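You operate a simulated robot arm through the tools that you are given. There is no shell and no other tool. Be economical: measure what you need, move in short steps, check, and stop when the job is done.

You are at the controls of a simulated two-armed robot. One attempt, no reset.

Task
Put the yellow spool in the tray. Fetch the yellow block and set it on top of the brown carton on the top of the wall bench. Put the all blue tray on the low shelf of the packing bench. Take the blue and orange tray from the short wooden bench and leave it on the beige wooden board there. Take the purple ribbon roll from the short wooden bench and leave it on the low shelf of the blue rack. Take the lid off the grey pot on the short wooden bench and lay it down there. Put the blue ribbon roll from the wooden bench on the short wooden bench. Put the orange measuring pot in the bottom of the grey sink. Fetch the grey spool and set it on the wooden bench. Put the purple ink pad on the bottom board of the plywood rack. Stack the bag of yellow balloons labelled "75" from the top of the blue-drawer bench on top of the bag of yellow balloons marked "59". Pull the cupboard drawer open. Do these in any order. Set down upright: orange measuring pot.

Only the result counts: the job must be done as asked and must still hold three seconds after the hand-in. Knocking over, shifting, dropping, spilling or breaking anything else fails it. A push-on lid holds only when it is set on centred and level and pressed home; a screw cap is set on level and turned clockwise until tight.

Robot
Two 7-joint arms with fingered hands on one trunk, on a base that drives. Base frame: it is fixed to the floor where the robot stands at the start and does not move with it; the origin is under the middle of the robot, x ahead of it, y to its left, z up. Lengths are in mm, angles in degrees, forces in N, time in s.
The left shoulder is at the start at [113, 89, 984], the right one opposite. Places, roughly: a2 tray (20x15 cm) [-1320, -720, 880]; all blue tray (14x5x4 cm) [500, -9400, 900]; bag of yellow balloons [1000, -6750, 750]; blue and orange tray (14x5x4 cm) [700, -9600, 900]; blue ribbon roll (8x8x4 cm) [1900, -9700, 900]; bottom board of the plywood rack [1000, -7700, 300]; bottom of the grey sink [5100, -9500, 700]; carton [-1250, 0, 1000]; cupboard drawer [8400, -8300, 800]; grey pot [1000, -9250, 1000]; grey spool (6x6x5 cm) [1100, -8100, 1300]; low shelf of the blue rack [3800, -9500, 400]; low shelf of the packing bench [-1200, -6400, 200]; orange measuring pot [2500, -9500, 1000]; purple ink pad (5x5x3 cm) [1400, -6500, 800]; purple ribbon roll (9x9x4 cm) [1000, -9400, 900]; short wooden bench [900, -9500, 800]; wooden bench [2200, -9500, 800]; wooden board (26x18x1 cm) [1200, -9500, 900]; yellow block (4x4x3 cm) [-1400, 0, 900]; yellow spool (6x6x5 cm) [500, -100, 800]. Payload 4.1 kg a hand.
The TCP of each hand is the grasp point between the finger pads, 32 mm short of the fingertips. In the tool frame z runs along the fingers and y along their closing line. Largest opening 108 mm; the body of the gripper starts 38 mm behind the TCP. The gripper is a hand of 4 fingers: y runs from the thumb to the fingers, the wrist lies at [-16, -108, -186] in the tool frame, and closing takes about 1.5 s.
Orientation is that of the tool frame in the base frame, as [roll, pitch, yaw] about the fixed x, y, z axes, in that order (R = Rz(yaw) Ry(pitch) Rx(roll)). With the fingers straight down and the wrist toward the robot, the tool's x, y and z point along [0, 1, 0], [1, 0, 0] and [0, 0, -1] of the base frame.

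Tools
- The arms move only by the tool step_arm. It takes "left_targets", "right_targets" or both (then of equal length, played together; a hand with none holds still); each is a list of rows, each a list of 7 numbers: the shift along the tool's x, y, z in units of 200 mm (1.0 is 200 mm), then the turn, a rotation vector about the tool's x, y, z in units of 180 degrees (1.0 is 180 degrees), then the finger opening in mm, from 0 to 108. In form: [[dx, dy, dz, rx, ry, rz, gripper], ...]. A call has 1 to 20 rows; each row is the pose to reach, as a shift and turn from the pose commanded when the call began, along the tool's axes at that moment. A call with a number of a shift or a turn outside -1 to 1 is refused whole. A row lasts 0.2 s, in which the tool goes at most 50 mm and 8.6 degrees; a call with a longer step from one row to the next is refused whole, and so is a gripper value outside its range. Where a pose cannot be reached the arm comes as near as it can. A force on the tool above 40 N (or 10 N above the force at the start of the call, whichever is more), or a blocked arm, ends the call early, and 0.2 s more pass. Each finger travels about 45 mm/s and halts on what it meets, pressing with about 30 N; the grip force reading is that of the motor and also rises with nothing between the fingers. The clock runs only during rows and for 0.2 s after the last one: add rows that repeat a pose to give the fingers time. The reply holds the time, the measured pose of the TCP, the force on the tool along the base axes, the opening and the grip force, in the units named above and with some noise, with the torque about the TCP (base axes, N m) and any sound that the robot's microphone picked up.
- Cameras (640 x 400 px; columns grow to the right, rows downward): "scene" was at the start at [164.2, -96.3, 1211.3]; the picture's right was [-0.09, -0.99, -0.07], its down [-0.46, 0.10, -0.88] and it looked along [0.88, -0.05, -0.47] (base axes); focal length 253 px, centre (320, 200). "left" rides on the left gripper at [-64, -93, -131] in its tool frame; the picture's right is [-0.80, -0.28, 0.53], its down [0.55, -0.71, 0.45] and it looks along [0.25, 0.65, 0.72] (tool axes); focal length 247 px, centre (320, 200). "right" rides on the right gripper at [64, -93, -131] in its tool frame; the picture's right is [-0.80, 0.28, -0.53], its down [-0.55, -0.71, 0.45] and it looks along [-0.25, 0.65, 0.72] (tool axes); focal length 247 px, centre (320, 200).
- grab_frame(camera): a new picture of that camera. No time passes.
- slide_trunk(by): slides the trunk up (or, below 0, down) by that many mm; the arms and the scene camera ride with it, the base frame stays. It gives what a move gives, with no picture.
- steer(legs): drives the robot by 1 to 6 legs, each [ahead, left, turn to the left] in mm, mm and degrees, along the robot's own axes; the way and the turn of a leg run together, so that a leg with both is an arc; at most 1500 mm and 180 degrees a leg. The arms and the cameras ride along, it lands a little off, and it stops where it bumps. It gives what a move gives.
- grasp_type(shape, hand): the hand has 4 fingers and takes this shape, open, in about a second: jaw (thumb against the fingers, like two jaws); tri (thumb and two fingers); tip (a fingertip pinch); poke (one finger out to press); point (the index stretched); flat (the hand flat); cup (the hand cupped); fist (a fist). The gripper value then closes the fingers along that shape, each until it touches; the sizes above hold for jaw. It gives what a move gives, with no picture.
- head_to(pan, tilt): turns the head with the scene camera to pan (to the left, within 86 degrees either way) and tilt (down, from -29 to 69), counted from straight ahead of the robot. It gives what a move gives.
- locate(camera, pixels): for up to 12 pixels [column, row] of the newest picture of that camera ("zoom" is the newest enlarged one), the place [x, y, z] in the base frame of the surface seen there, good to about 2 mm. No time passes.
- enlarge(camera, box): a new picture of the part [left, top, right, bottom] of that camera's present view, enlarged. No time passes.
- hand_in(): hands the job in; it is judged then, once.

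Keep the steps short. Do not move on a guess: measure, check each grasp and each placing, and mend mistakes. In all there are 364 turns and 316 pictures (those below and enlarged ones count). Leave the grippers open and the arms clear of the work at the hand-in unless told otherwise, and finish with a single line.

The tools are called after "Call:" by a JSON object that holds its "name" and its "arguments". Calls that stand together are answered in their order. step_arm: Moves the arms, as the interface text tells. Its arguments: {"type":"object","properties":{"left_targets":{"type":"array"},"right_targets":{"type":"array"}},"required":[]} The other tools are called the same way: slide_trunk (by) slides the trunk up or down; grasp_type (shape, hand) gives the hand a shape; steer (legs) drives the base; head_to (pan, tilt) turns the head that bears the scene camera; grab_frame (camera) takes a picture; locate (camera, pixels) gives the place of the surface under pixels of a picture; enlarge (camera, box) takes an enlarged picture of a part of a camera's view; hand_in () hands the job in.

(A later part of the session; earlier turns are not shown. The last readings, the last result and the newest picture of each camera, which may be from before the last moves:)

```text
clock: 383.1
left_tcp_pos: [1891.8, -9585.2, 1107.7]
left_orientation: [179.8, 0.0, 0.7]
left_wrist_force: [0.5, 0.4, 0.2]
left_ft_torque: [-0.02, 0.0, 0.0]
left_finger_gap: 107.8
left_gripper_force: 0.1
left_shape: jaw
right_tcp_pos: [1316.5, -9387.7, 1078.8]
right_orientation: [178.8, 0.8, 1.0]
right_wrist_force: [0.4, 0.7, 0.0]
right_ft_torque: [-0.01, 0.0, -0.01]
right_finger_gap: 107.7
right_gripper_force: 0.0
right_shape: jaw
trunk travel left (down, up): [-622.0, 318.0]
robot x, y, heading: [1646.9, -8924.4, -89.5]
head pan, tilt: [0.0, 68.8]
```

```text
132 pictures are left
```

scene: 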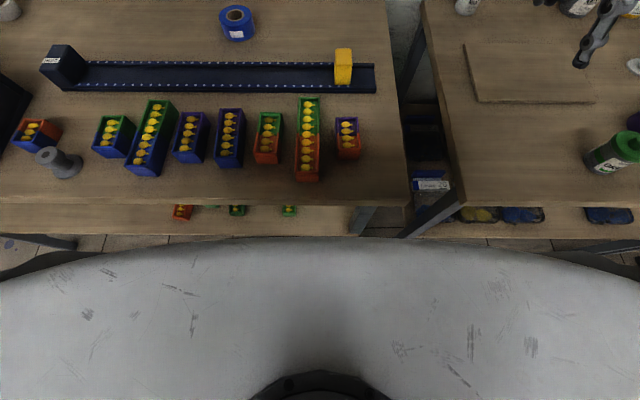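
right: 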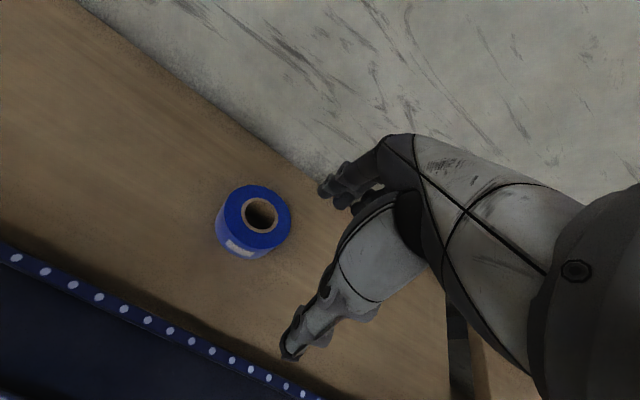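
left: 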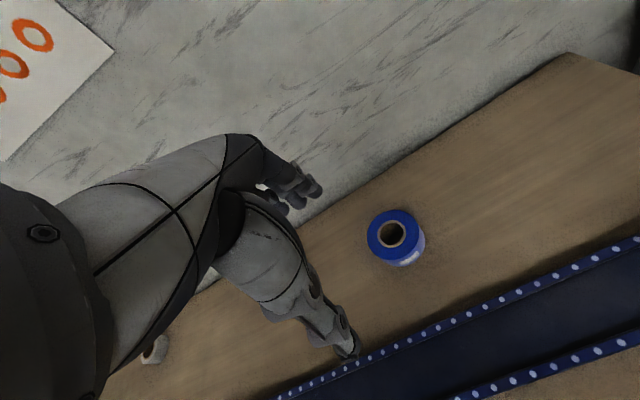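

Call:
{"name": "locate", "arguments": {"camera": "scene", "pixels": [[250, 200], [250, 230], [320, 245], [200, 248], [120, 240], [470, 190], [470, 100], [560, 80]]}}

```text
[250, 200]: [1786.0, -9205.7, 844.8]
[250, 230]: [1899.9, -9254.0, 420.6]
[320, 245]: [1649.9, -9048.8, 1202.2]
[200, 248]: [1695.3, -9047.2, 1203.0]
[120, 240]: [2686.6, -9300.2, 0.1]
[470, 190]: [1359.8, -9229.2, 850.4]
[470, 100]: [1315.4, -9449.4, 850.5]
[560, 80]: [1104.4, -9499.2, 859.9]
```

I use a 20° forward tilt of the left hand and lower shoulders, which extends the reach enough. First lift clear, lower the trunk 100 and shift the base 50 mm left.

Call:
{"name": "slide_trunk", "arguments": {"by": -60}}

Call:
{"name": "steer", "arguments": {"legs": [[0, 40, 0]]}}

Call:
{"name": "step_arm", "arguments": {"left_targets": [[-0.1, 0.05, 0.0, -0.028, 0, 0, 108], [-0.2, 0.1, 0.0, -0.056, 0, 0, 108], [-0.3, 0.17, 0.05, -0.084, 0, 0, 108], [-0.34, 0.25, 0.08, -0.111, 0, 0, 108], [-0.34, 0.33, 0.1, -0.111, 0, 0, 108], [-0.34, 0.42, 0.1, -0.111, 0, 0, 108], [-0.34, 0.42, 0.1, -0.111, 0, 0, 108]]}}

Call:
{"name": "grab_frame", "arguments": {"camera": "left"}}

```text
clock: 384.1
left_tcp_pos: [1889.5, -9585.1, 1046.6]
left_orientation: [179.8, -0.1, 0.8]
left_wrist_force: [0.2, -1.0, 0.0]
left_ft_torque: [-0.02, -0.03, 0.0]
left_finger_gap: 108.0
left_gripper_force: 0.2
left_shape: jaw
right_tcp_pos: [1317.8, -9387.9, 1019.6]
right_orientation: [178.8, 0.7, 1.1]
right_wrist_force: [0.1, -0.1, 0.2]
right_ft_torque: [-0.02, 0.01, -0.01]
right_finger_gap: 107.8
right_gripper_force: 0.1
right_shape: jaw
trunk travel left (down, up): [-562.0, 378.0]
robot x, y, heading: [1652.2, -8927.1, -89.6]
head pan, tilt: [0.0, 68.8]
```

```text
clock: 384.9
left_tcp_pos: [1929.6, -9583.1, 1047.9]
left_orientation: [179.8, -0.1, 0.7]
left_wrist_force: [0.2, 0.4, 0.1]
left_ft_torque: [-0.01, -0.02, -0.04]
left_finger_gap: 107.9
left_gripper_force: 0.0
left_shape: jaw
right_tcp_pos: [1356.8, -9387.1, 1018.6]
right_orientation: [178.9, 0.8, 1.0]
right_wrist_force: [1.1, 0.3, 0.5]
right_ft_torque: [-0.02, -0.01, 0.0]
right_finger_gap: 108.0
right_gripper_force: 0.0
right_shape: jaw
trunk travel left (down, up): [-562.0, 378.0]
robot x, y, heading: [1689.2, -8924.3, -89.1]
head pan, tilt: [0.0, 68.8]
```

```text
clock: 386.5
left_tcp_pos: [1896.5, -9603.3, 1042.8]
left_orientation: [163.4, 0.0, 0.7]
left_wrist_force: [-0.2, -0.1, 0.0]
left_ft_torque: [-0.01, 0.0, 0.01]
left_finger_gap: 107.8
left_gripper_force: 0.0
left_shape: jaw
left hand out of reach, approached as far as the arm can: row 1, 2, 3, 4, 5, 6, 7
right_tcp_pos: [1356.2, -9386.6, 1019.7]
right_orientation: [178.8, 0.9, 1.0]
right_wrist_force: [-0.3, 0.1, 0.9]
right_ft_torque: [0.03, 0.04, -0.01]
right_finger_gap: 107.7
right_gripper_force: 0.0
right_shape: jaw
trunk travel left (down, up): [-562.0, 378.0]
robot x, y, heading: [1691.7, -8924.9, -89.3]
head pan, tilt: [0.0, 68.8]
```

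```text
131 pictures are left
```

left: 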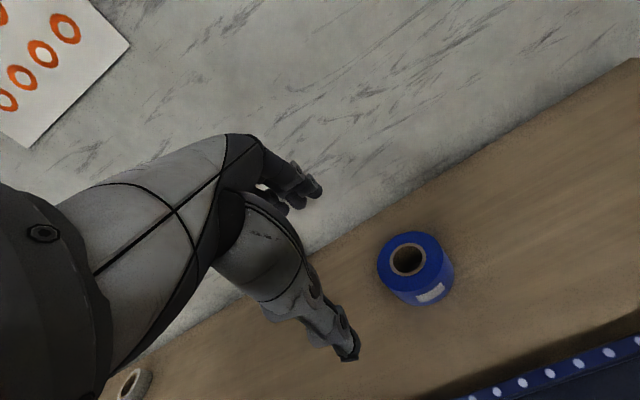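

Lowering should extend the reach; go down to z ≈ 955 and then forward.

Call:
{"name": "step_arm", "arguments": {"left_targets": [[0, -0.03, 0.15, 0, 0, 0, 108], [-0.05, -0.06, 0.3, 0, 0, 0, 108], [-0.1, -0.05, 0.42, -0.02, 0, 0, 108], [-0.15, 0.05, 0.45, -0.02, 0, 0, 108], [-0.17, 0.15, 0.45, -0.02, 0, 0, 108], [-0.17, 0.25, 0.47, -0.02, 0, 0, 108], [-0.17, 0.35, 0.5, -0.02, 0, 0, 108], [-0.17, 0.35, 0.5, -0.02, 0, 0, 108]]}}

Call:
{"name": "grab_frame", "arguments": {"camera": "left"}}

```text
clock: 388.3
left_tcp_pos: [1924.2, -9621.4, 1003.8]
left_orientation: [159.7, 0.0, 0.6]
left_wrist_force: [0.3, 0.2, 0.7]
left_ft_torque: [-0.01, 0.01, 0.02]
left_finger_gap: 108.1
left_gripper_force: 0.1
left_shape: jaw
left hand out of reach, approached as far as the arm can: row 1, 2, 3, 4, 5, 6, 7, 8
right_tcp_pos: [1357.1, -9387.6, 1019.7]
right_orientation: [178.8, 0.8, 1.0]
right_wrist_force: [0.3, 0.1, -0.6]
right_ft_torque: [0.02, 0.0, -0.01]
right_finger_gap: 107.8
right_gripper_force: 0.0
right_shape: jaw
trunk travel left (down, up): [-562.0, 378.0]
robot x, y, heading: [1687.5, -8925.0, -89.6]
head pan, tilt: [0.0, 68.8]
```

```text
130 pictures are left
```

left: 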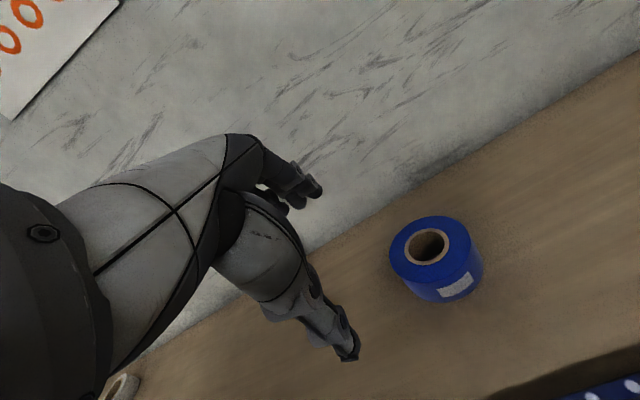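

The arm reaches farthest about 20° outward. I shift the base 115 mm to the right so the roll is at that bearing.

Call:
{"name": "steer", "arguments": {"legs": [[0, -125, 0]]}}

Call:
{"name": "step_arm", "arguments": {"left_targets": [[0.1, 0.02, 0.05, 0, 0, 0, 108], [0.2, 0.05, 0.1, 0, 0, 0, 108], [0.3, 0.1, 0.15, 0, 0, 0, 108], [0.32, 0.15, 0.2, 0, 0, 0, 108], [0.32, 0.2, 0.25, 0, 0, 0, 108], [0.32, 0.2, 0.25, 0, 0, 0, 108]]}}

Call:
{"name": "grab_frame", "arguments": {"camera": "left"}}

```text
clock: 389.6
left_tcp_pos: [1799.7, -9623.7, 1002.1]
left_orientation: [159.8, 0.0, 0.4]
left_wrist_force: [0.4, -0.1, 0.3]
left_ft_torque: [0.04, -0.02, 0.03]
left_finger_gap: 108.0
left_gripper_force: 0.0
left_shape: jaw
right_tcp_pos: [1233.3, -9387.2, 1018.4]
right_orientation: [178.9, 0.9, 0.9]
right_wrist_force: [0.1, -0.7, -1.1]
right_ft_torque: [0.0, -0.04, 0.01]
right_finger_gap: 107.9
right_gripper_force: 0.0
right_shape: jaw
trunk travel left (down, up): [-562.0, 378.0]
robot x, y, heading: [1567.5, -8927.4, -89.6]
head pan, tilt: [0.0, 68.8]
```

```text
clock: 391.0
left_tcp_pos: [1871.7, -9664.2, 976.3]
left_orientation: [159.6, 0.1, 0.5]
left_wrist_force: [0.0, 0.4, 0.6]
left_ft_torque: [0.04, -0.02, -0.02]
left_finger_gap: 107.8
left_gripper_force: 0.0
left_shape: jaw
left hand out of reach, approached as far as the arm can: row 4, 5, 6
right_tcp_pos: [1233.2, -9389.0, 1020.0]
right_orientation: [178.9, 0.8, 0.9]
right_wrist_force: [-0.2, 0.6, 0.6]
right_ft_torque: [0.0, 0.0, 0.01]
right_finger_gap: 107.9
right_gripper_force: 0.1
right_shape: jaw
trunk travel left (down, up): [-562.0, 378.0]
robot x, y, heading: [1560.6, -8924.6, -89.7]
head pan, tilt: [0.0, 68.8]
```

```text
129 pictures are left
```

left: 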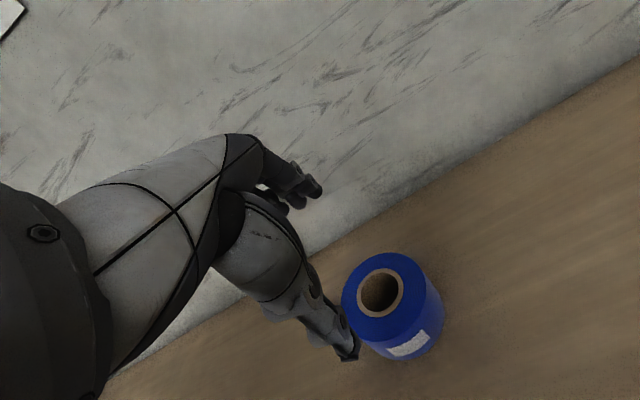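

In range. The tilt must be smaller to grip both sides; I reduce it to ~8° while descending.

Call:
{"name": "step_arm", "arguments": {"left_targets": [[-0.01, 0, 0.05, 0.02, 0, 0, 108], [-0.03, 0, 0.1, 0.04, 0, 0, 108], [-0.045, 0, 0.15, 0.067, 0, 0, 108], [-0.045, 0, 0.2, 0.067, 0, 0, 108], [-0.045, 0, 0.2, 0.067, 0, 0, 108]]}}

Call:
{"name": "grab_frame", "arguments": {"camera": "left"}}

```text
clock: 392.2
left_tcp_pos: [1880.3, -9644.8, 957.5]
left_orientation: [171.8, 0.0, 0.5]
left_wrist_force: [0.0, -0.1, 0.2]
left_ft_torque: [-0.03, 0.02, -0.01]
left_finger_gap: 107.9
left_gripper_force: 0.0
left_shape: jaw
left hand out of reach, approached as far as the arm can: row 1, 2, 3, 4, 5
right_tcp_pos: [1233.0, -9388.5, 1020.2]
right_orientation: [178.8, 0.8, 0.9]
right_wrist_force: [0.6, 0.0, -0.6]
right_ft_torque: [0.0, 0.01, 0.0]
right_finger_gap: 107.7
right_gripper_force: 0.0
right_shape: jaw
trunk travel left (down, up): [-562.0, 378.0]
robot x, y, heading: [1563.2, -8924.5, -89.6]
head pan, tilt: [0.0, 68.8]
```

```text
128 pictures are left
```

left: 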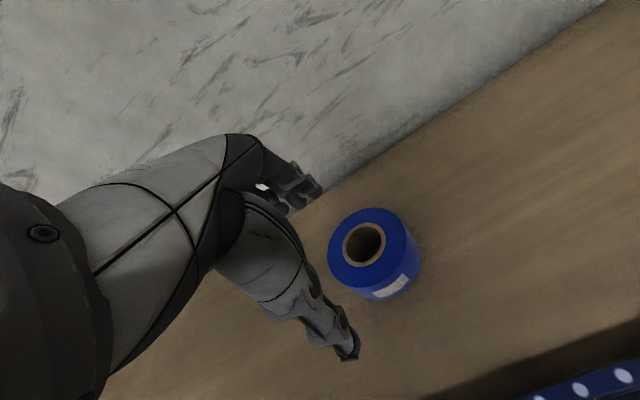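

Call:
{"name": "steer", "arguments": {"legs": [[8, -25, 0]]}}

Call:
{"name": "step_arm", "arguments": {"left_targets": [[0.02, 0.05, 0.05, 0, 0, 0, 108], [0.03, 0.1, 0.1, 0, 0, 0, 108], [0.03, 0.12, 0.1, 0, 0, 0, 108]]}}

Call:
{"name": "grab_frame", "arguments": {"camera": "left"}}

```text
clock: 393.0
left_tcp_pos: [1855.1, -9652.6, 956.9]
left_orientation: [171.8, 0.1, 0.5]
left_wrist_force: [-0.4, 0.2, 0.8]
left_ft_torque: [0.03, 0.02, 0.0]
left_finger_gap: 107.7
left_gripper_force: 0.1
left_shape: jaw
right_tcp_pos: [1208.5, -9395.5, 1021.6]
right_orientation: [178.8, 0.9, 1.0]
right_wrist_force: [0.1, -0.4, -0.3]
right_ft_torque: [-0.01, -0.03, 0.01]
right_finger_gap: 107.7
right_gripper_force: 0.0
right_shape: jaw
trunk travel left (down, up): [-562.0, 378.0]
robot x, y, heading: [1540.1, -8934.1, -89.6]
head pan, tilt: [0.0, 68.8]
```

```text
clock: 393.8
left_tcp_pos: [1870.7, -9656.2, 947.9]
left_orientation: [171.9, 0.0, 0.6]
left_wrist_force: [0.3, 0.2, 0.4]
left_ft_torque: [0.01, 0.01, 0.02]
left_finger_gap: 107.7
left_gripper_force: 0.1
left_shape: jaw
left hand out of reach, approached as far as the arm can: row 1, 2, 3
right_tcp_pos: [1208.0, -9394.8, 1019.8]
right_orientation: [178.7, 0.7, 0.9]
right_wrist_force: [-0.3, 0.1, 0.9]
right_ft_torque: [0.04, -0.04, 0.0]
right_finger_gap: 108.0
right_gripper_force: 0.0
right_shape: jaw
trunk travel left (down, up): [-562.0, 378.0]
robot x, y, heading: [1540.7, -8931.3, -89.6]
head pan, tilt: [0.0, 68.8]
```

```text
127 pictures are left
```

left: 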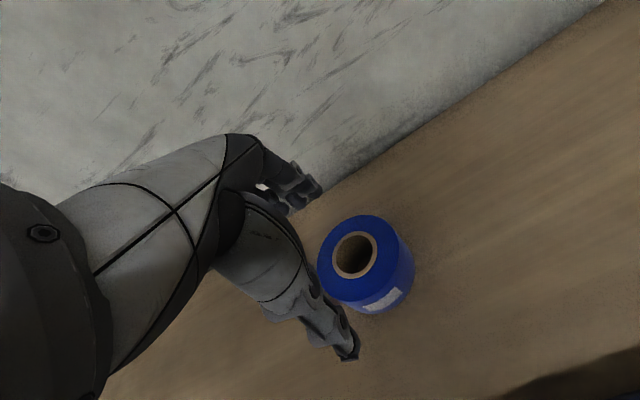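

Call:
{"name": "locate", "arguments": {"camera": "left", "pixels": [[355, 225], [320, 260], [385, 255], [345, 290], [375, 300], [395, 270]]}}

```text
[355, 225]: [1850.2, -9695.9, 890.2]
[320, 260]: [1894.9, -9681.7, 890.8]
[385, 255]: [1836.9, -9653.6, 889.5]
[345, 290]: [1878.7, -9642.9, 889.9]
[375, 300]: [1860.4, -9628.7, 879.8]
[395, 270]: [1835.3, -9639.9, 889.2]
```

Roll centre (1864,-9668). I nudge the base 7 mm right and descend to z ≈ 896.

Call:
{"name": "steer", "arguments": {"legs": [[4, -8, 0]]}}

Call:
{"name": "step_arm", "arguments": {"left_targets": [[0, -0.01, 0.08, 0, 0, 0, 108], [0, -0.02, 0.16, 0, 0, 0, 108], [0, -0.03, 0.22, 0, 0, 0, 108], [0, -0.035, 0.255, 0, 0, 0, 108], [0, -0.035, 0.255, 0, 0, 0, 108]]}}

Call:
{"name": "grab_frame", "arguments": {"camera": "left"}}

```text
clock: 394.6
left_tcp_pos: [1864.7, -9659.5, 947.2]
left_orientation: [171.8, 0.2, 0.6]
left_wrist_force: [-0.7, 0.4, 0.0]
left_ft_torque: [-0.01, 0.02, -0.02]
left_finger_gap: 108.3
left_gripper_force: 0.0
left_shape: jaw
right_tcp_pos: [1201.0, -9399.6, 1020.0]
right_orientation: [178.8, 0.9, 0.9]
right_wrist_force: [1.0, 0.1, -0.6]
right_ft_torque: [-0.01, 0.05, -0.04]
right_finger_gap: 107.7
right_gripper_force: 0.0
right_shape: jaw
trunk travel left (down, up): [-562.0, 378.0]
robot x, y, heading: [1530.8, -8937.7, -89.2]
head pan, tilt: [0.0, 68.8]
```

```text
clock: 395.8
left_tcp_pos: [1869.6, -9642.1, 909.8]
left_orientation: [171.6, 0.1, 0.6]
left_wrist_force: [0.4, -0.6, 6.2]
left_ft_torque: [-0.37, 0.01, 0.04]
left_finger_gap: 108.0
left_gripper_force: 0.1
left_shape: jaw
left hand out of reach, approached as far as the arm can: row 1, 2, 3, 4, 5
right_tcp_pos: [1199.7, -9399.4, 1019.2]
right_orientation: [178.7, 0.8, 1.0]
right_wrist_force: [-0.4, 0.0, -1.2]
right_ft_torque: [0.02, 0.0, 0.02]
right_finger_gap: 107.7
right_gripper_force: 0.1
right_shape: jaw
trunk travel left (down, up): [-562.0, 378.0]
robot x, y, heading: [1531.1, -8938.9, -89.5]
head pan, tilt: [0.0, 68.8]
```

```text
126 pictures are left
```

left: 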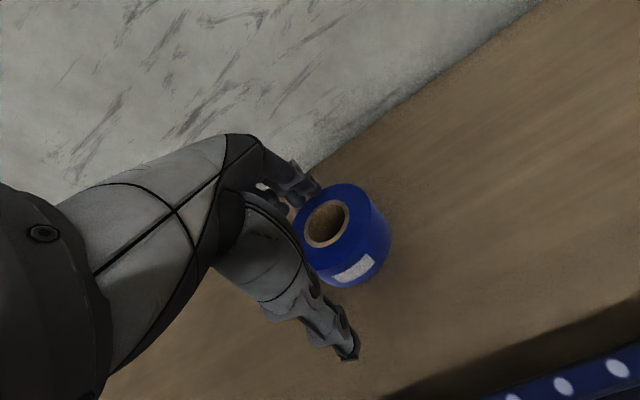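

The fingers touched the roll's top. I go up again and lower the trunk 55 mm instead (same arm posture).

Call:
{"name": "step_arm", "arguments": {"left_targets": [[0, 0.02, -0.1, 0, 0, 0, 108], [0, 0.06, -0.2, 0, 0, 0, 108], [0, 0.09, -0.25, 0, 0, 0, 108], [0, 0.1, -0.28, 0, 0, 0, 108], [0, 0.11, -0.28, 0, 0, 0, 108]]}}

```text
clock: 396.9
left_tcp_pos: [1871.0, -9657.6, 967.8]
left_orientation: [171.7, 0.1, 0.5]
left_wrist_force: [-0.7, -0.3, 0.3]
left_ft_torque: [-0.01, 0.0, -0.04]
left_finger_gap: 108.0
left_gripper_force: 0.1
left_shape: jaw
right_tcp_pos: [1200.5, -9400.5, 1019.7]
right_orientation: [179.0, 0.8, 0.9]
right_wrist_force: [0.2, 0.6, 0.1]
right_ft_torque: [-0.02, -0.01, 0.03]
right_finger_gap: 107.8
right_gripper_force: 0.0
right_shape: jaw
trunk travel left (down, up): [-562.0, 378.0]
robot x, y, heading: [1535.0, -8934.1, -89.5]
head pan, tilt: [0.0, 68.8]
```

Call:
{"name": "slide_trunk", "arguments": {"by": -40}}

Call:
{"name": "steer", "arguments": {"legs": [[3, -8, 0]]}}

Call:
{"name": "grab_frame", "arguments": {"camera": "left"}}

```text
clock: 397.8
left_tcp_pos: [1872.0, -9657.7, 927.6]
left_orientation: [171.8, 0.1, 0.5]
left_wrist_force: [0.0, 0.1, 0.3]
left_ft_torque: [0.02, 0.01, -0.01]
left_finger_gap: 108.2
left_gripper_force: 0.0
left_shape: jaw
right_tcp_pos: [1201.3, -9398.8, 979.9]
right_orientation: [178.9, 0.8, 0.9]
right_wrist_force: [0.2, -0.8, -0.8]
right_ft_torque: [0.01, 0.0, -0.02]
right_finger_gap: 107.9
right_gripper_force: 0.0
right_shape: jaw
trunk travel left (down, up): [-522.0, 418.0]
robot x, y, heading: [1534.5, -8939.7, -89.5]
head pan, tilt: [0.0, 68.8]
```

```text
clock: 398.5
left_tcp_pos: [1863.5, -9660.9, 925.6]
left_orientation: [171.8, 0.1, 0.7]
left_wrist_force: [-0.6, -0.4, 0.3]
left_ft_torque: [-0.04, 0.01, 0.01]
left_finger_gap: 107.9
left_gripper_force: 0.0
left_shape: jaw
right_tcp_pos: [1192.2, -9403.1, 979.7]
right_orientation: [178.8, 0.9, 0.9]
right_wrist_force: [0.3, -0.1, -0.6]
right_ft_torque: [0.03, -0.03, -0.03]
right_finger_gap: 108.2
right_gripper_force: 0.1
right_shape: jaw
trunk travel left (down, up): [-522.0, 418.0]
robot x, y, heading: [1526.4, -8937.9, -89.3]
head pan, tilt: [0.0, 68.8]
```

```text
125 pictures are left
```

left: 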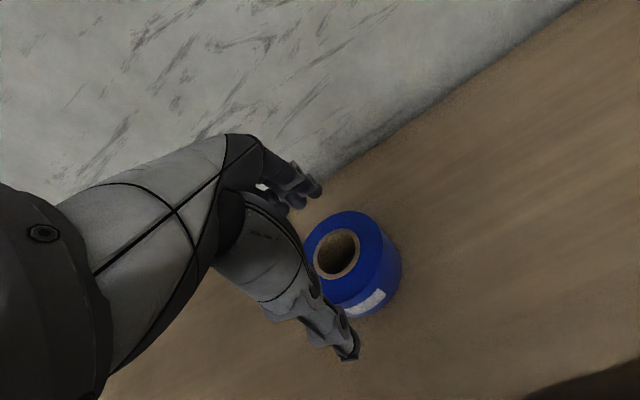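

Well centred. Lower the trunk 28 mm, then close.

Call:
{"name": "slide_trunk", "arguments": {"by": -28}}

Call:
{"name": "step_arm", "arguments": {"left_targets": [[0, 0, 0, 0, 0, 0, 95], [0, 0, 0, 0, 0, 0, 80], [0, 0, 0, 0, 0, 0, 65], [0, 0, 0, 0, 0, 0, 50], [0, 0, 0, 0, 0, 0, 40], [0, 0, 0, 0, 0, 0, 40], [0, 0, 0, 0, 0, 0, 40]]}}

Call:
{"name": "grab_frame", "arguments": {"camera": "left"}}

```text
clock: 399.2
left_tcp_pos: [1862.9, -9661.0, 898.9]
left_orientation: [171.8, 0.0, 0.6]
left_wrist_force: [-0.4, 1.0, -0.4]
left_ft_torque: [0.01, -0.04, -0.03]
left_finger_gap: 107.9
left_gripper_force: 0.2
left_shape: jaw
right_tcp_pos: [1192.8, -9403.5, 951.7]
right_orientation: [178.8, 0.7, 1.0]
right_wrist_force: [-0.1, -0.2, -0.1]
right_ft_torque: [0.0, 0.02, 0.05]
right_finger_gap: 107.9
right_gripper_force: 0.0
right_shape: jaw
trunk travel left (down, up): [-494.0, 446.0]
robot x, y, heading: [1523.6, -8939.5, -89.7]
head pan, tilt: [0.0, 68.8]
```

```text
clock: 400.9
left_tcp_pos: [1863.4, -9661.5, 898.3]
left_orientation: [171.7, 0.1, 0.6]
left_wrist_force: [-0.3, 0.2, 0.4]
left_ft_torque: [0.04, 0.01, -0.02]
left_finger_gap: 73.2
left_gripper_force: 30.6
left_shape: jaw
right_tcp_pos: [1192.5, -9402.2, 951.4]
right_orientation: [178.8, 0.8, 1.0]
right_wrist_force: [-0.3, -0.5, 0.6]
right_ft_torque: [0.0, -0.01, 0.0]
right_finger_gap: 107.8
right_gripper_force: 0.0
right_shape: jaw
trunk travel left (down, up): [-494.0, 446.0]
robot x, y, heading: [1523.6, -8938.7, -89.4]
head pan, tilt: [0.0, 68.8]
```

```text
124 pictures are left
```

left: 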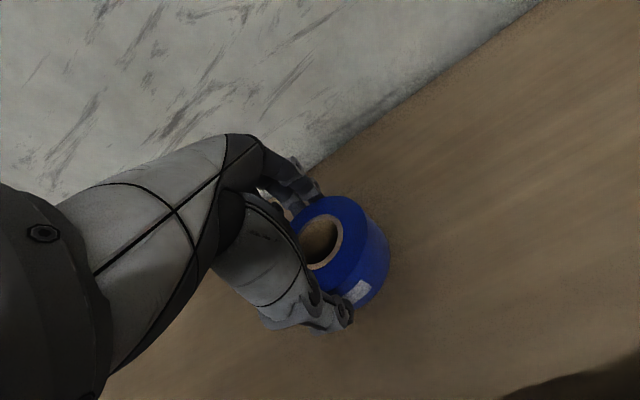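

Held (73 mm). Lift with the trunk by 150 mm.

Call:
{"name": "slide_trunk", "arguments": {"by": 150}}

Call:
{"name": "grab_frame", "arguments": {"camera": "left"}}

Call:
{"name": "head_to", "arguments": {"pan": -35, "tilt": 40}}

Call:
{"name": "grab_frame", "arguments": {"camera": "scene"}}

```text
clock: 402.6
left_tcp_pos: [1862.8, -9660.4, 1047.7]
left_orientation: [171.8, 0.1, 0.6]
left_wrist_force: [0.1, 0.1, -1.4]
left_ft_torque: [0.02, 0.01, 0.01]
left_finger_gap: 72.8
left_gripper_force: 30.5
left_shape: jaw
right_tcp_pos: [1192.8, -9402.4, 1101.3]
right_orientation: [178.8, 0.8, 1.0]
right_wrist_force: [-0.1, 0.1, 0.5]
right_ft_torque: [0.0, -0.01, 0.03]
right_finger_gap: 107.6
right_gripper_force: 0.0
right_shape: jaw
trunk travel left (down, up): [-644.0, 296.0]
robot x, y, heading: [1524.6, -8939.3, -89.6]
head pan, tilt: [0.0, 68.8]
```

```text
123 pictures are left
```

left: 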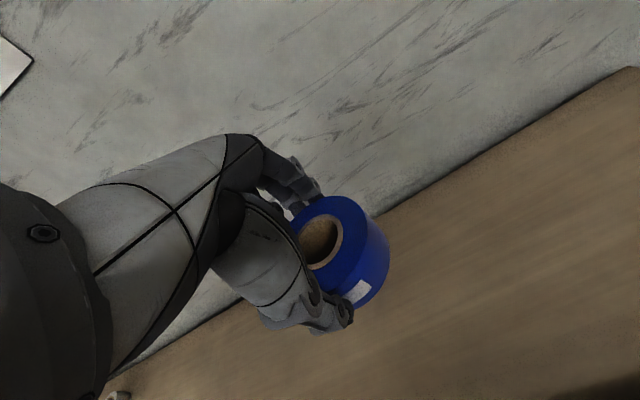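

```text
clock: 403.6
left_tcp_pos: [1863.4, -9660.9, 1048.9]
left_orientation: [171.9, 0.2, 0.6]
left_wrist_force: [0.1, 0.0, -1.5]
left_ft_torque: [0.0, 0.02, -0.02]
left_finger_gap: 73.2
left_gripper_force: 29.8
left_shape: jaw
right_tcp_pos: [1192.7, -9403.4, 1101.5]
right_orientation: [178.8, 0.9, 0.9]
right_wrist_force: [-0.1, 0.4, 0.7]
right_ft_torque: [-0.01, -0.01, -0.02]
right_finger_gap: 107.8
right_gripper_force: 0.1
right_shape: jaw
trunk travel left (down, up): [-644.0, 296.0]
robot x, y, heading: [1526.0, -8940.6, -89.4]
head pan, tilt: [-35.0, 40.0]
```

```text
122 pictures are left
```

scene: 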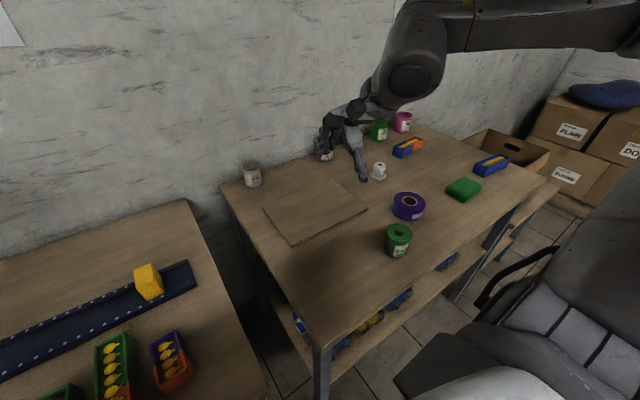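

I zoom on the short bench and measure everything.

Call:
{"name": "enlarge", "arguments": {"camera": "scene", "box": [220, 90, 560, 290]}}

Call:
{"name": "locate", "arguments": {"camera": "scene", "pixels": [[252, 165], [265, 210], [365, 208], [310, 243], [330, 180], [408, 200], [397, 230], [398, 255], [464, 185], [490, 160], [407, 145], [378, 168]]}}

Call:
{"name": "locate", "arguments": {"camera": "scene", "pixels": [[222, 190], [318, 348], [545, 182], [325, 150], [379, 130], [403, 122], [425, 205], [393, 215], [475, 168], [508, 160], [395, 152], [424, 143]]}}

```text
1.88 times, centred on (390, 190) of scene
```

zoom: 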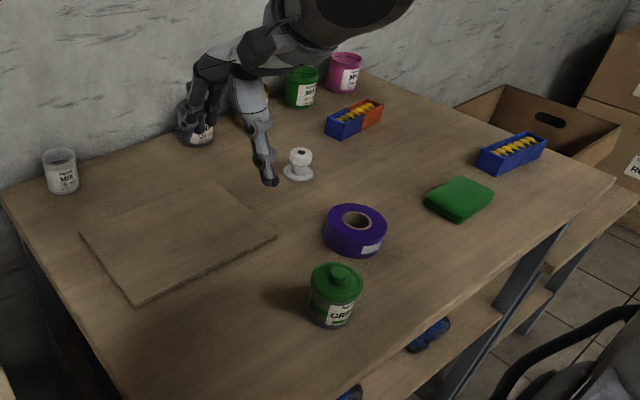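

```text
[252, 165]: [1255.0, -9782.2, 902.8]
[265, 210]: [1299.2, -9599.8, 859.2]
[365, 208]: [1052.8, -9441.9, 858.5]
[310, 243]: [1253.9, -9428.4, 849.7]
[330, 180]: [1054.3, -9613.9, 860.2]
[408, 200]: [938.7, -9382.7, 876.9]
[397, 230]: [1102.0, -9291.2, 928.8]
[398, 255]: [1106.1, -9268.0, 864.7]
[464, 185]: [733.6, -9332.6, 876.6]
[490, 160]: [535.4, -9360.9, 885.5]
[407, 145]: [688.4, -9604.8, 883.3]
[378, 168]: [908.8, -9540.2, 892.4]
```

```text
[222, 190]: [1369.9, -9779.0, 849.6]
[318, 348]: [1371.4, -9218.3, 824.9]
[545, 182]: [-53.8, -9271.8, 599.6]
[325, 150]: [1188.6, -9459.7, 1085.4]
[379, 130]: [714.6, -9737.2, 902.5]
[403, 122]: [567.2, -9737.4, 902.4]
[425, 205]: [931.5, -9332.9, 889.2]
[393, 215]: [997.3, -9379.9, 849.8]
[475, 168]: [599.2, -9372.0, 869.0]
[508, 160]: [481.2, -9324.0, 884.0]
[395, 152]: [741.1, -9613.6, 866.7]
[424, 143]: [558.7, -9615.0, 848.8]
```

I retract the left hand with the roll, then move the base right to the short bench. Free spot for the roll: about (1300,-9320).

Call:
{"name": "step_arm", "arguments": {"left_targets": [[0, -0.2, -0.03, 0, 0, 0, 40], [0, -0.4, -0.06, 0, 0, 0, 40], [0, -0.6, -0.085, 0, 0, 0, 40], [0, -0.8, -0.11, 0, 0, 0, 40], [0, -0.99, -0.14, 0, 0, 0, 40]]}}

Call:
{"name": "steer", "arguments": {"legs": [[-60, 0, 0], [0, -425, 0]]}}

Call:
{"name": "head_to", "arguments": {"pan": 10, "tilt": 45}}

Call:
{"name": "grab_frame", "arguments": {"camera": "scene"}}

```text
clock: 404.8
left_tcp_pos: [1862.3, -9458.9, 1048.8]
left_orientation: [171.7, 0.1, 0.6]
left_wrist_force: [-0.1, -0.1, -0.9]
left_ft_torque: [0.01, 0.03, 0.01]
left_finger_gap: 73.2
left_gripper_force: 30.4
left_shape: jaw
right_tcp_pos: [1193.5, -9401.2, 1102.0]
right_orientation: [178.7, 0.9, 0.9]
right_wrist_force: [-0.5, 0.5, 0.5]
right_ft_torque: [-0.04, 0.02, 0.03]
right_finger_gap: 107.9
right_gripper_force: 0.2
right_shape: jaw
trunk travel left (down, up): [-644.0, 296.0]
robot x, y, heading: [1524.0, -8939.8, -89.5]
head pan, tilt: [-35.0, 40.0]
```

```text
clock: 408.0
left_tcp_pos: [1424.7, -9406.9, 1047.0]
left_orientation: [171.9, 0.1, 0.3]
left_wrist_force: [-0.3, -0.6, -1.9]
left_ft_torque: [-0.01, 0.01, -0.01]
left_finger_gap: 73.2
left_gripper_force: 30.2
left_shape: jaw
right_tcp_pos: [756.4, -9344.8, 1101.6]
right_orientation: [178.8, 0.8, 0.8]
right_wrist_force: [0.3, 0.1, -0.3]
right_ft_torque: [0.04, 0.03, -0.03]
right_finger_gap: 107.6
right_gripper_force: 0.0
right_shape: jaw
trunk travel left (down, up): [-644.0, 296.0]
robot x, y, heading: [1086.0, -8884.5, -89.6]
head pan, tilt: [-35.0, 40.0]
```

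```text
clock: 409.1
left_tcp_pos: [1424.5, -9406.8, 1048.3]
left_orientation: [171.8, 0.1, 0.3]
left_wrist_force: [1.2, -0.5, -0.7]
left_ft_torque: [0.02, 0.02, -0.01]
left_finger_gap: 73.3
left_gripper_force: 30.8
left_shape: jaw
right_tcp_pos: [756.5, -9346.7, 1101.0]
right_orientation: [178.9, 0.8, 0.8]
right_wrist_force: [0.8, -0.1, 0.8]
right_ft_torque: [-0.01, -0.01, 0.01]
right_finger_gap: 107.8
right_gripper_force: 0.0
right_shape: jaw
trunk travel left (down, up): [-644.0, 296.0]
robot x, y, heading: [1087.9, -8881.1, -89.6]
head pan, tilt: [10.0, 45.0]
```

```text
120 pictures are left
```

scene: 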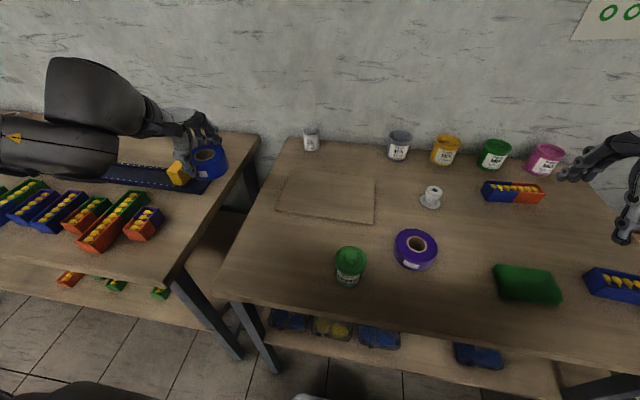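

Call:
{"name": "enlarge", "arguments": {"camera": "scene", "box": [270, 110, 590, 310]}}

Call:
{"name": "enlarge", "arguments": {"camera": "scene", "box": [310, 230, 400, 300]}}

```text
2.00 times, centred on (430, 210) of scene
```

zoom: 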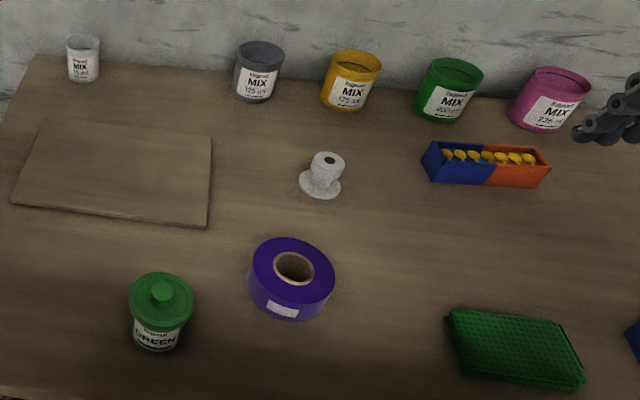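

```text
5.71 times, centred on (355, 265) of scene
```

zoom: 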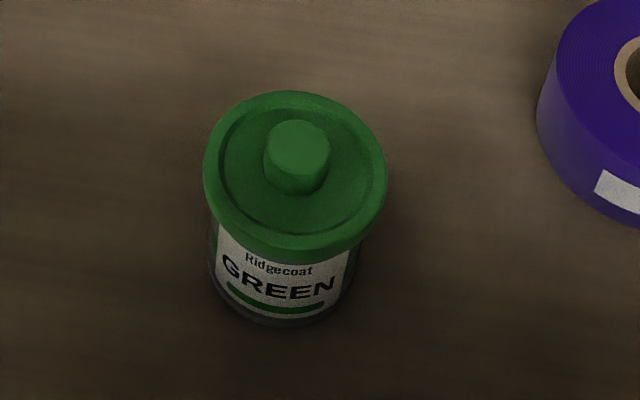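

I move the roll over the free front corner of the short bench.

Call:
{"name": "step_arm", "arguments": {"left_targets": [[-0.15, -0.11, -0.016, 0, 0, 0, 40], [-0.31, -0.23, -0.033, 0, 0, 0, 40], [-0.46, -0.35, -0.05, 0, 0, 0, 40], [-0.62, -0.465, -0.066, 0, 0, 0, 40], [-0.62, -0.49, 0.13, 0, 0, 0, 40], [-0.62, -0.52, 0.33, 0, 0, 0, 40], [-0.62, -0.55, 0.5, 0, 0, 0, 40], [-0.62, -0.555, 0.58, 0, 0, 0, 40], [-0.62, -0.555, 0.58, 0, 0, 0, 40]]}}

Call:
{"name": "grab_frame", "arguments": {"camera": "scene"}}

```text
clock: 411.1
left_tcp_pos: [1313.4, -9363.3, 912.2]
left_orientation: [171.7, 0.1, 0.4]
left_wrist_force: [-0.2, 0.1, -1.0]
left_ft_torque: [-0.01, 0.02, -0.01]
left_finger_gap: 72.9
left_gripper_force: 29.3
left_shape: jaw
left hand out of reach, approached as far as the arm can: row 1, 2, 3, 4, 5, 6, 7, 8, 9
right_tcp_pos: [755.3, -9346.9, 1101.7]
right_orientation: [178.8, 0.9, 0.8]
right_wrist_force: [0.5, -0.3, 0.5]
right_ft_torque: [0.01, -0.01, 0.0]
right_finger_gap: 107.9
right_gripper_force: 0.0
right_shape: jaw
trunk travel left (down, up): [-644.0, 296.0]
robot x, y, heading: [1086.5, -8882.4, -89.6]
head pan, tilt: [10.0, 45.0]
```

```text
117 pictures are left
```

scene: 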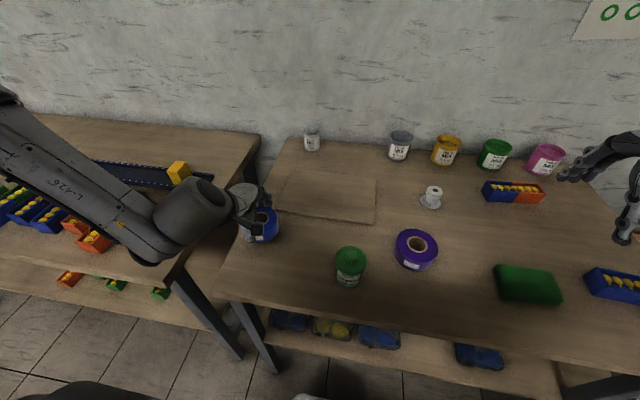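

Position (1313,-9370) is free too. I lower the last 13 mm with the trunk and release.

Call:
{"name": "slide_trunk", "arguments": {"by": -12}}

Call:
{"name": "step_arm", "arguments": {"left_targets": [[0, 0, 0, 0, 0, 0, 80], [0, 0, 0, 0, 0, 0, 100], [0, 0, 0, 0, 0, 0, 108], [0, 0, 0, 0, 0, 0, 108], [0, 0, -0.1, 0, 0, 0, 108], [0, 0.0, -0.3, 0, 0, 0, 108], [0, 0.0, -0.5, 0, 0, 0, 108], [0, 0.0, -0.7, 0.01, 0, 0, 108], [0, 0.0, -0.9, 0.03, 0, 0, 108], [0, 0, -0.95, 0.045, 0, 0, 108]]}}

Call:
{"name": "grab_frame", "arguments": {"camera": "scene"}}

```text
clock: 411.7
left_tcp_pos: [1312.3, -9363.9, 899.5]
left_orientation: [171.8, 0.1, 0.4]
left_wrist_force: [0.4, -0.1, -1.1]
left_ft_torque: [0.0, 0.0, 0.0]
left_finger_gap: 72.9
left_gripper_force: 30.4
left_shape: jaw
right_tcp_pos: [755.6, -9345.9, 1089.6]
right_orientation: [178.8, 0.7, 0.8]
right_wrist_force: [-0.3, -0.6, -0.4]
right_ft_torque: [0.01, 0.01, 0.0]
right_finger_gap: 107.9
right_gripper_force: 0.0
right_shape: jaw
trunk travel left (down, up): [-632.0, 308.0]
robot x, y, heading: [1089.4, -8884.6, -89.6]
head pan, tilt: [10.0, 45.0]
```

```text
clock: 413.9
left_tcp_pos: [1332.0, -9384.5, 1051.7]
left_orientation: [178.1, 0.2, 0.3]
left_wrist_force: [0.7, 0.0, -0.2]
left_ft_torque: [0.0, 0.01, -0.03]
left_finger_gap: 107.4
left_gripper_force: 0.0
left_shape: jaw
left hand out of reach, approached as far as the arm can: row 5, 6, 7, 8, 9, 10
right_tcp_pos: [755.3, -9346.4, 1089.1]
right_orientation: [178.8, 1.0, 0.8]
right_wrist_force: [1.0, 0.4, 0.6]
right_ft_torque: [0.03, 0.02, -0.01]
right_finger_gap: 107.8
right_gripper_force: 0.0
right_shape: jaw
trunk travel left (down, up): [-632.0, 308.0]
robot x, y, heading: [1087.3, -8884.7, -89.4]
head pan, tilt: [10.0, 45.0]
```

```text
116 pictures are left
```

scene: 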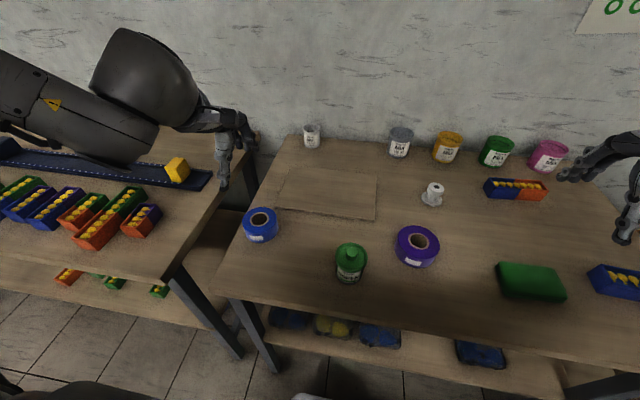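

Blue roll placed. Now the pot's lid: shift base right 190 mm so the pot is ahead-left.

Call:
{"name": "steer", "arguments": {"legs": [[0, -190, 0]]}}

Call:
{"name": "head_to", "arguments": {"pan": 25, "tilt": 50}}

Call:
{"name": "grab_frame", "arguments": {"camera": "scene"}}

```text
clock: 415.5
left_tcp_pos: [1136.7, -9385.0, 1051.7]
left_orientation: [178.0, 0.1, 0.3]
left_wrist_force: [-0.3, -0.3, -0.1]
left_ft_torque: [0.0, -0.04, 0.01]
left_finger_gap: 107.8
left_gripper_force: 0.1
left_shape: jaw
right_tcp_pos: [560.5, -9345.8, 1090.6]
right_orientation: [178.8, 0.7, 0.7]
right_wrist_force: [-0.7, 0.9, -1.0]
right_ft_torque: [-0.01, 0.03, 0.0]
right_finger_gap: 107.6
right_gripper_force: 0.0
right_shape: jaw
trunk travel left (down, up): [-632.0, 308.0]
robot x, y, heading: [896.5, -8884.4, -89.8]
head pan, tilt: [10.0, 45.0]
```

```text
clock: 416.3
left_tcp_pos: [1136.7, -9386.2, 1051.4]
left_orientation: [178.0, 0.0, 0.2]
left_wrist_force: [0.6, 0.1, 0.6]
left_ft_torque: [0.02, -0.04, -0.01]
left_finger_gap: 108.0
left_gripper_force: 0.0
left_shape: jaw
right_tcp_pos: [559.7, -9345.5, 1089.0]
right_orientation: [178.8, 0.9, 0.7]
right_wrist_force: [0.1, -0.3, -0.4]
right_ft_torque: [0.01, -0.01, 0.02]
right_finger_gap: 107.7
right_gripper_force: 0.0
right_shape: jaw
trunk travel left (down, up): [-632.0, 308.0]
robot x, y, heading: [895.9, -8887.1, -89.9]
head pan, tilt: [25.0, 50.0]
```

```text
115 pictures are left
```

scene: 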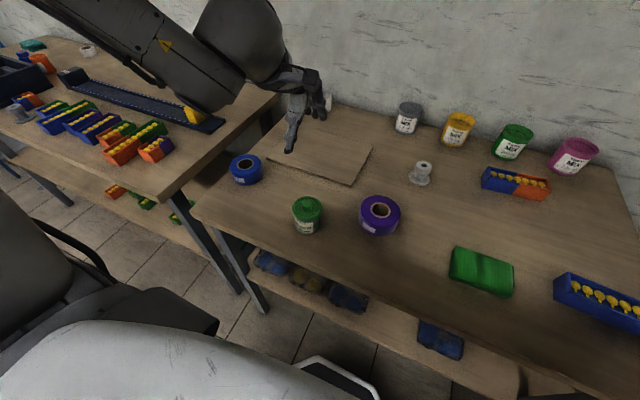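

Call:
{"name": "enlarge", "arguments": {"camera": "scene", "box": [270, 180, 350, 245]}}

Call:
{"name": "locate", "arguments": {"camera": "zoom", "pixels": [[295, 150], [290, 185], [300, 125], [180, 190], [415, 200], [295, 120], [290, 260], [295, 340], [295, 400], [220, 330], [400, 330]]}}

```text
6.15 times, centred on (310, 212) of scene
```

zoom: 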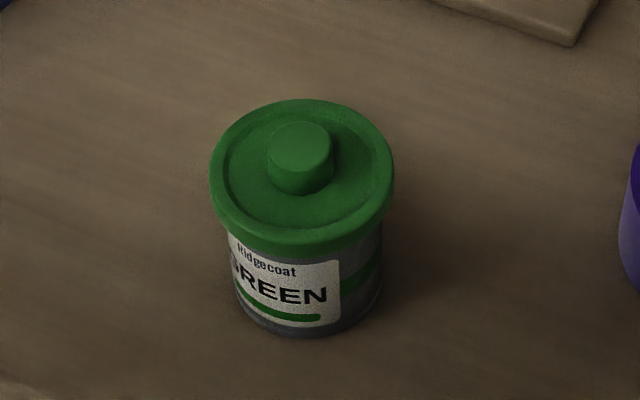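

```text
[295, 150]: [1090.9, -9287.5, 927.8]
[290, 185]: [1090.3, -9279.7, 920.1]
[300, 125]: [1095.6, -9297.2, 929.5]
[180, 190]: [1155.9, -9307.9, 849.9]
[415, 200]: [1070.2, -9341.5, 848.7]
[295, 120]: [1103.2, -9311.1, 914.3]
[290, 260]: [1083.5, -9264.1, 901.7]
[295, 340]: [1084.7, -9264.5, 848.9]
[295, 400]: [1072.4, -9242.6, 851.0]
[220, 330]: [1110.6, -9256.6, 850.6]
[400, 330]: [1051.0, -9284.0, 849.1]
```

Lid Ø ≈ 64, top z 914, knob to 929, centre ≈ (1092,-9288). I back the base 90 mm for a comfortable reach and bring the left hand over it.

Call:
{"name": "steer", "arguments": {"legs": [[-95, 0, 0]]}}

Call:
{"name": "step_arm", "arguments": {"left_targets": [[-0.11, 0.0, 0.1, 0.004, 0, 0, 100], [-0.22, 0.0, 0.2, 0.008, 0, 0, 95], [-0.225, 0.0, 0.3, 0.01, 0, 0, 90], [-0.225, 0.0, 0.35, 0.01, 0, 0, 86], [-0.225, 0.0, 0.35, 0.01, 0, 0, 86]]}}

Call:
{"name": "grab_frame", "arguments": {"camera": "left"}}

```text
clock: 417.4
left_tcp_pos: [1136.1, -9293.6, 1052.1]
left_orientation: [178.0, 0.2, 0.2]
left_wrist_force: [0.5, -0.8, -0.3]
left_ft_torque: [0.04, -0.01, -0.02]
left_finger_gap: 107.9
left_gripper_force: 0.0
left_shape: jaw
right_tcp_pos: [559.6, -9252.0, 1090.8]
right_orientation: [178.7, 0.9, 0.6]
right_wrist_force: [0.7, 0.0, 0.2]
right_ft_torque: [0.02, 0.01, 0.0]
right_finger_gap: 107.6
right_gripper_force: 0.1
right_shape: jaw
trunk travel left (down, up): [-632.0, 308.0]
robot x, y, heading: [897.2, -8794.8, -90.1]
head pan, tilt: [25.0, 50.0]
```

```text
clock: 418.6
left_tcp_pos: [1090.1, -9295.7, 981.9]
left_orientation: [179.8, 0.2, 0.1]
left_wrist_force: [0.4, 0.4, -0.1]
left_ft_torque: [0.04, -0.02, 0.0]
left_finger_gap: 86.3
left_gripper_force: 0.0
left_shape: jaw
right_tcp_pos: [561.2, -9252.0, 1089.5]
right_orientation: [178.8, 0.8, 0.6]
right_wrist_force: [-0.7, 0.4, -0.2]
right_ft_torque: [0.04, -0.02, 0.02]
right_finger_gap: 107.8
right_gripper_force: 0.0
right_shape: jaw
trunk travel left (down, up): [-632.0, 308.0]
robot x, y, heading: [890.8, -8792.2, -89.8]
head pan, tilt: [25.0, 50.0]
```

```text
113 pictures are left
```

left: 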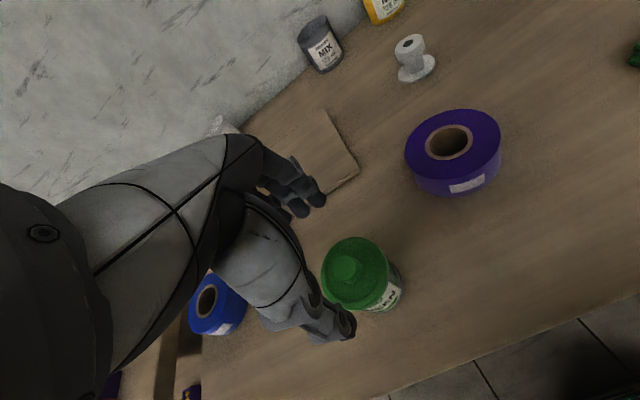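

Call:
{"name": "locate", "arguments": {"camera": "left", "pixels": [[347, 265], [325, 270], [385, 270], [355, 240], [350, 305], [340, 262]]}}

Call:
{"name": "enlarge", "arguments": {"camera": "left", "box": [280, 200, 440, 340]}}

```text
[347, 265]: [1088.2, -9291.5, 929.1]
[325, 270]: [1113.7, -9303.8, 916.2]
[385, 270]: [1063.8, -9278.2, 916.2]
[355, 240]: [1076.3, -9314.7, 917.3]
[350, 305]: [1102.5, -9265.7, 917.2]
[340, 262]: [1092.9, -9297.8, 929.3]
```

```text
2.86 times, centred on (360, 270) of left
```

zoom: 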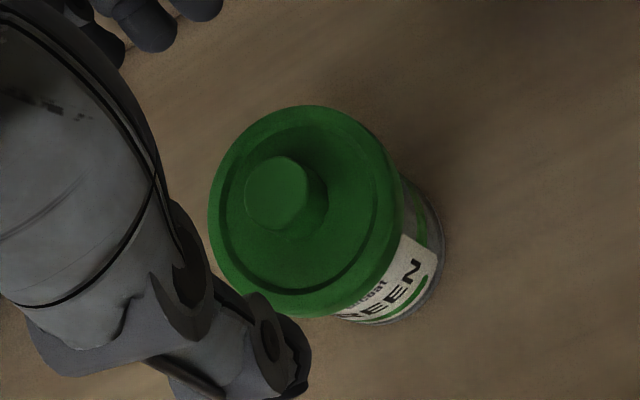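

Lid centre (1089,-9290). I descend to z 930 with a 5 mm correction and close on the rim.

Call:
{"name": "step_arm", "arguments": {"left_targets": [[0, -0.025, 0.1, 0, 0, 0, 86], [0, -0.025, 0.2, 0, 0, 0, 86], [0, -0.025, 0.26, 0, 0, 0, 86], [0, -0.025, 0.26, 0, 0, 0, 75], [0, -0.025, 0.26, 0, 0, 0, 60], [0, -0.025, 0.26, 0, 0, 0, 45], [0, -0.025, 0.26, 0, 0, 0, 40], [0, -0.025, 0.26, 0, 0, 0, 40]]}}

Call:
{"name": "enlarge", "arguments": {"camera": "scene", "box": [200, 120, 400, 250]}}

```text
clock: 420.4
left_tcp_pos: [1091.5, -9290.6, 929.5]
left_orientation: [179.8, 0.1, 0.2]
left_wrist_force: [0.3, -0.2, -0.4]
left_ft_torque: [-0.07, 0.03, 0.01]
left_finger_gap: 54.5
left_gripper_force: 29.8
left_shape: jaw
right_tcp_pos: [559.6, -9253.3, 1089.2]
right_orientation: [178.7, 0.8, 0.5]
right_wrist_force: [-0.6, 0.2, -0.3]
right_ft_torque: [-0.01, 0.01, -0.04]
right_finger_gap: 108.1
right_gripper_force: 0.0
right_shape: jaw
trunk travel left (down, up): [-632.0, 308.0]
robot x, y, heading: [896.3, -8790.4, -89.6]
head pan, tilt: [25.0, 50.0]
heard: snap
```

```text
3.08 times, centred on (300, 185) of scene
```

zoom: 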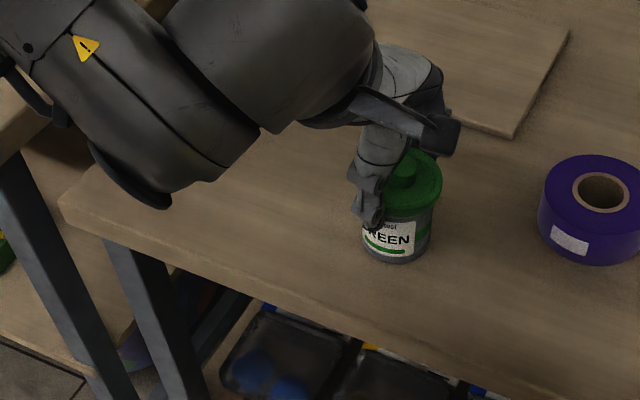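

A snap was heard; the lid may have come loose. I lift slowly 40 mm.

Call:
{"name": "step_arm", "arguments": {"left_targets": [[0, 0, -0.03, 0, 0, 0, 40], [0, 0, -0.07, 0, 0, 0, 40], [0, 0, -0.12, 0, 0, 0, 40], [0, 0, -0.2, 0, 0, 0, 40], [0, 0, -0.2, 0, 0, 0, 40]]}}

Call:
{"name": "enlarge", "arguments": {"camera": "scene", "box": [200, 120, 400, 250]}}

Call:
{"name": "grab_frame", "arguments": {"camera": "left"}}

```text
clock: 421.6
left_tcp_pos: [1090.3, -9292.1, 968.4]
left_orientation: [179.8, 0.1, 0.3]
left_wrist_force: [0.0, 0.0, -1.3]
left_ft_torque: [0.01, 0.03, 0.0]
left_finger_gap: 54.3
left_gripper_force: 30.2
left_shape: jaw
right_tcp_pos: [560.6, -9252.5, 1089.9]
right_orientation: [178.9, 0.9, 0.6]
right_wrist_force: [0.1, 0.8, 0.4]
right_ft_torque: [-0.02, -0.04, 0.01]
right_finger_gap: 108.1
right_gripper_force: 0.2
right_shape: jaw
trunk travel left (down, up): [-632.0, 308.0]
robot x, y, heading: [896.0, -8792.5, -90.0]
head pan, tilt: [25.0, 50.0]
```

```text
3.08 times, centred on (300, 185) of scene
```

zoom: 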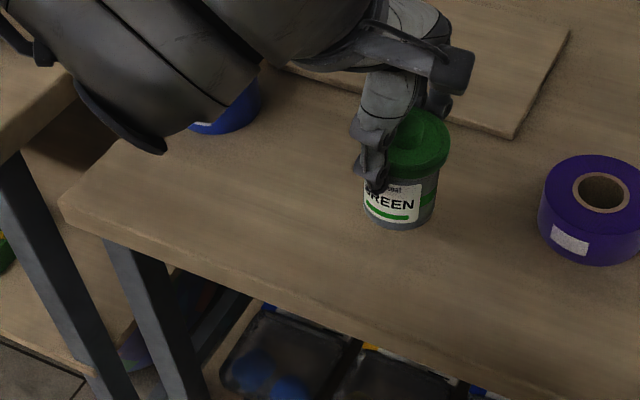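

```text
109 pictures are left
```

left: 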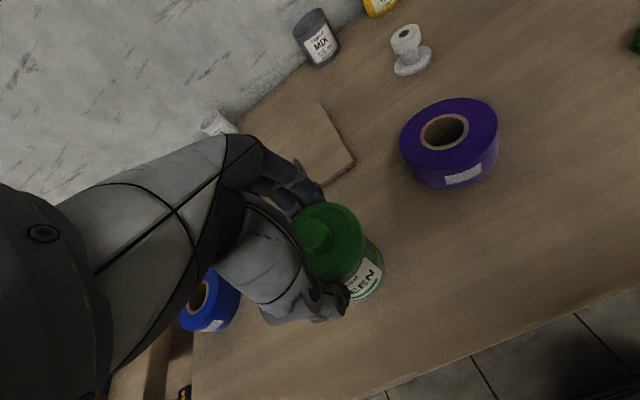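

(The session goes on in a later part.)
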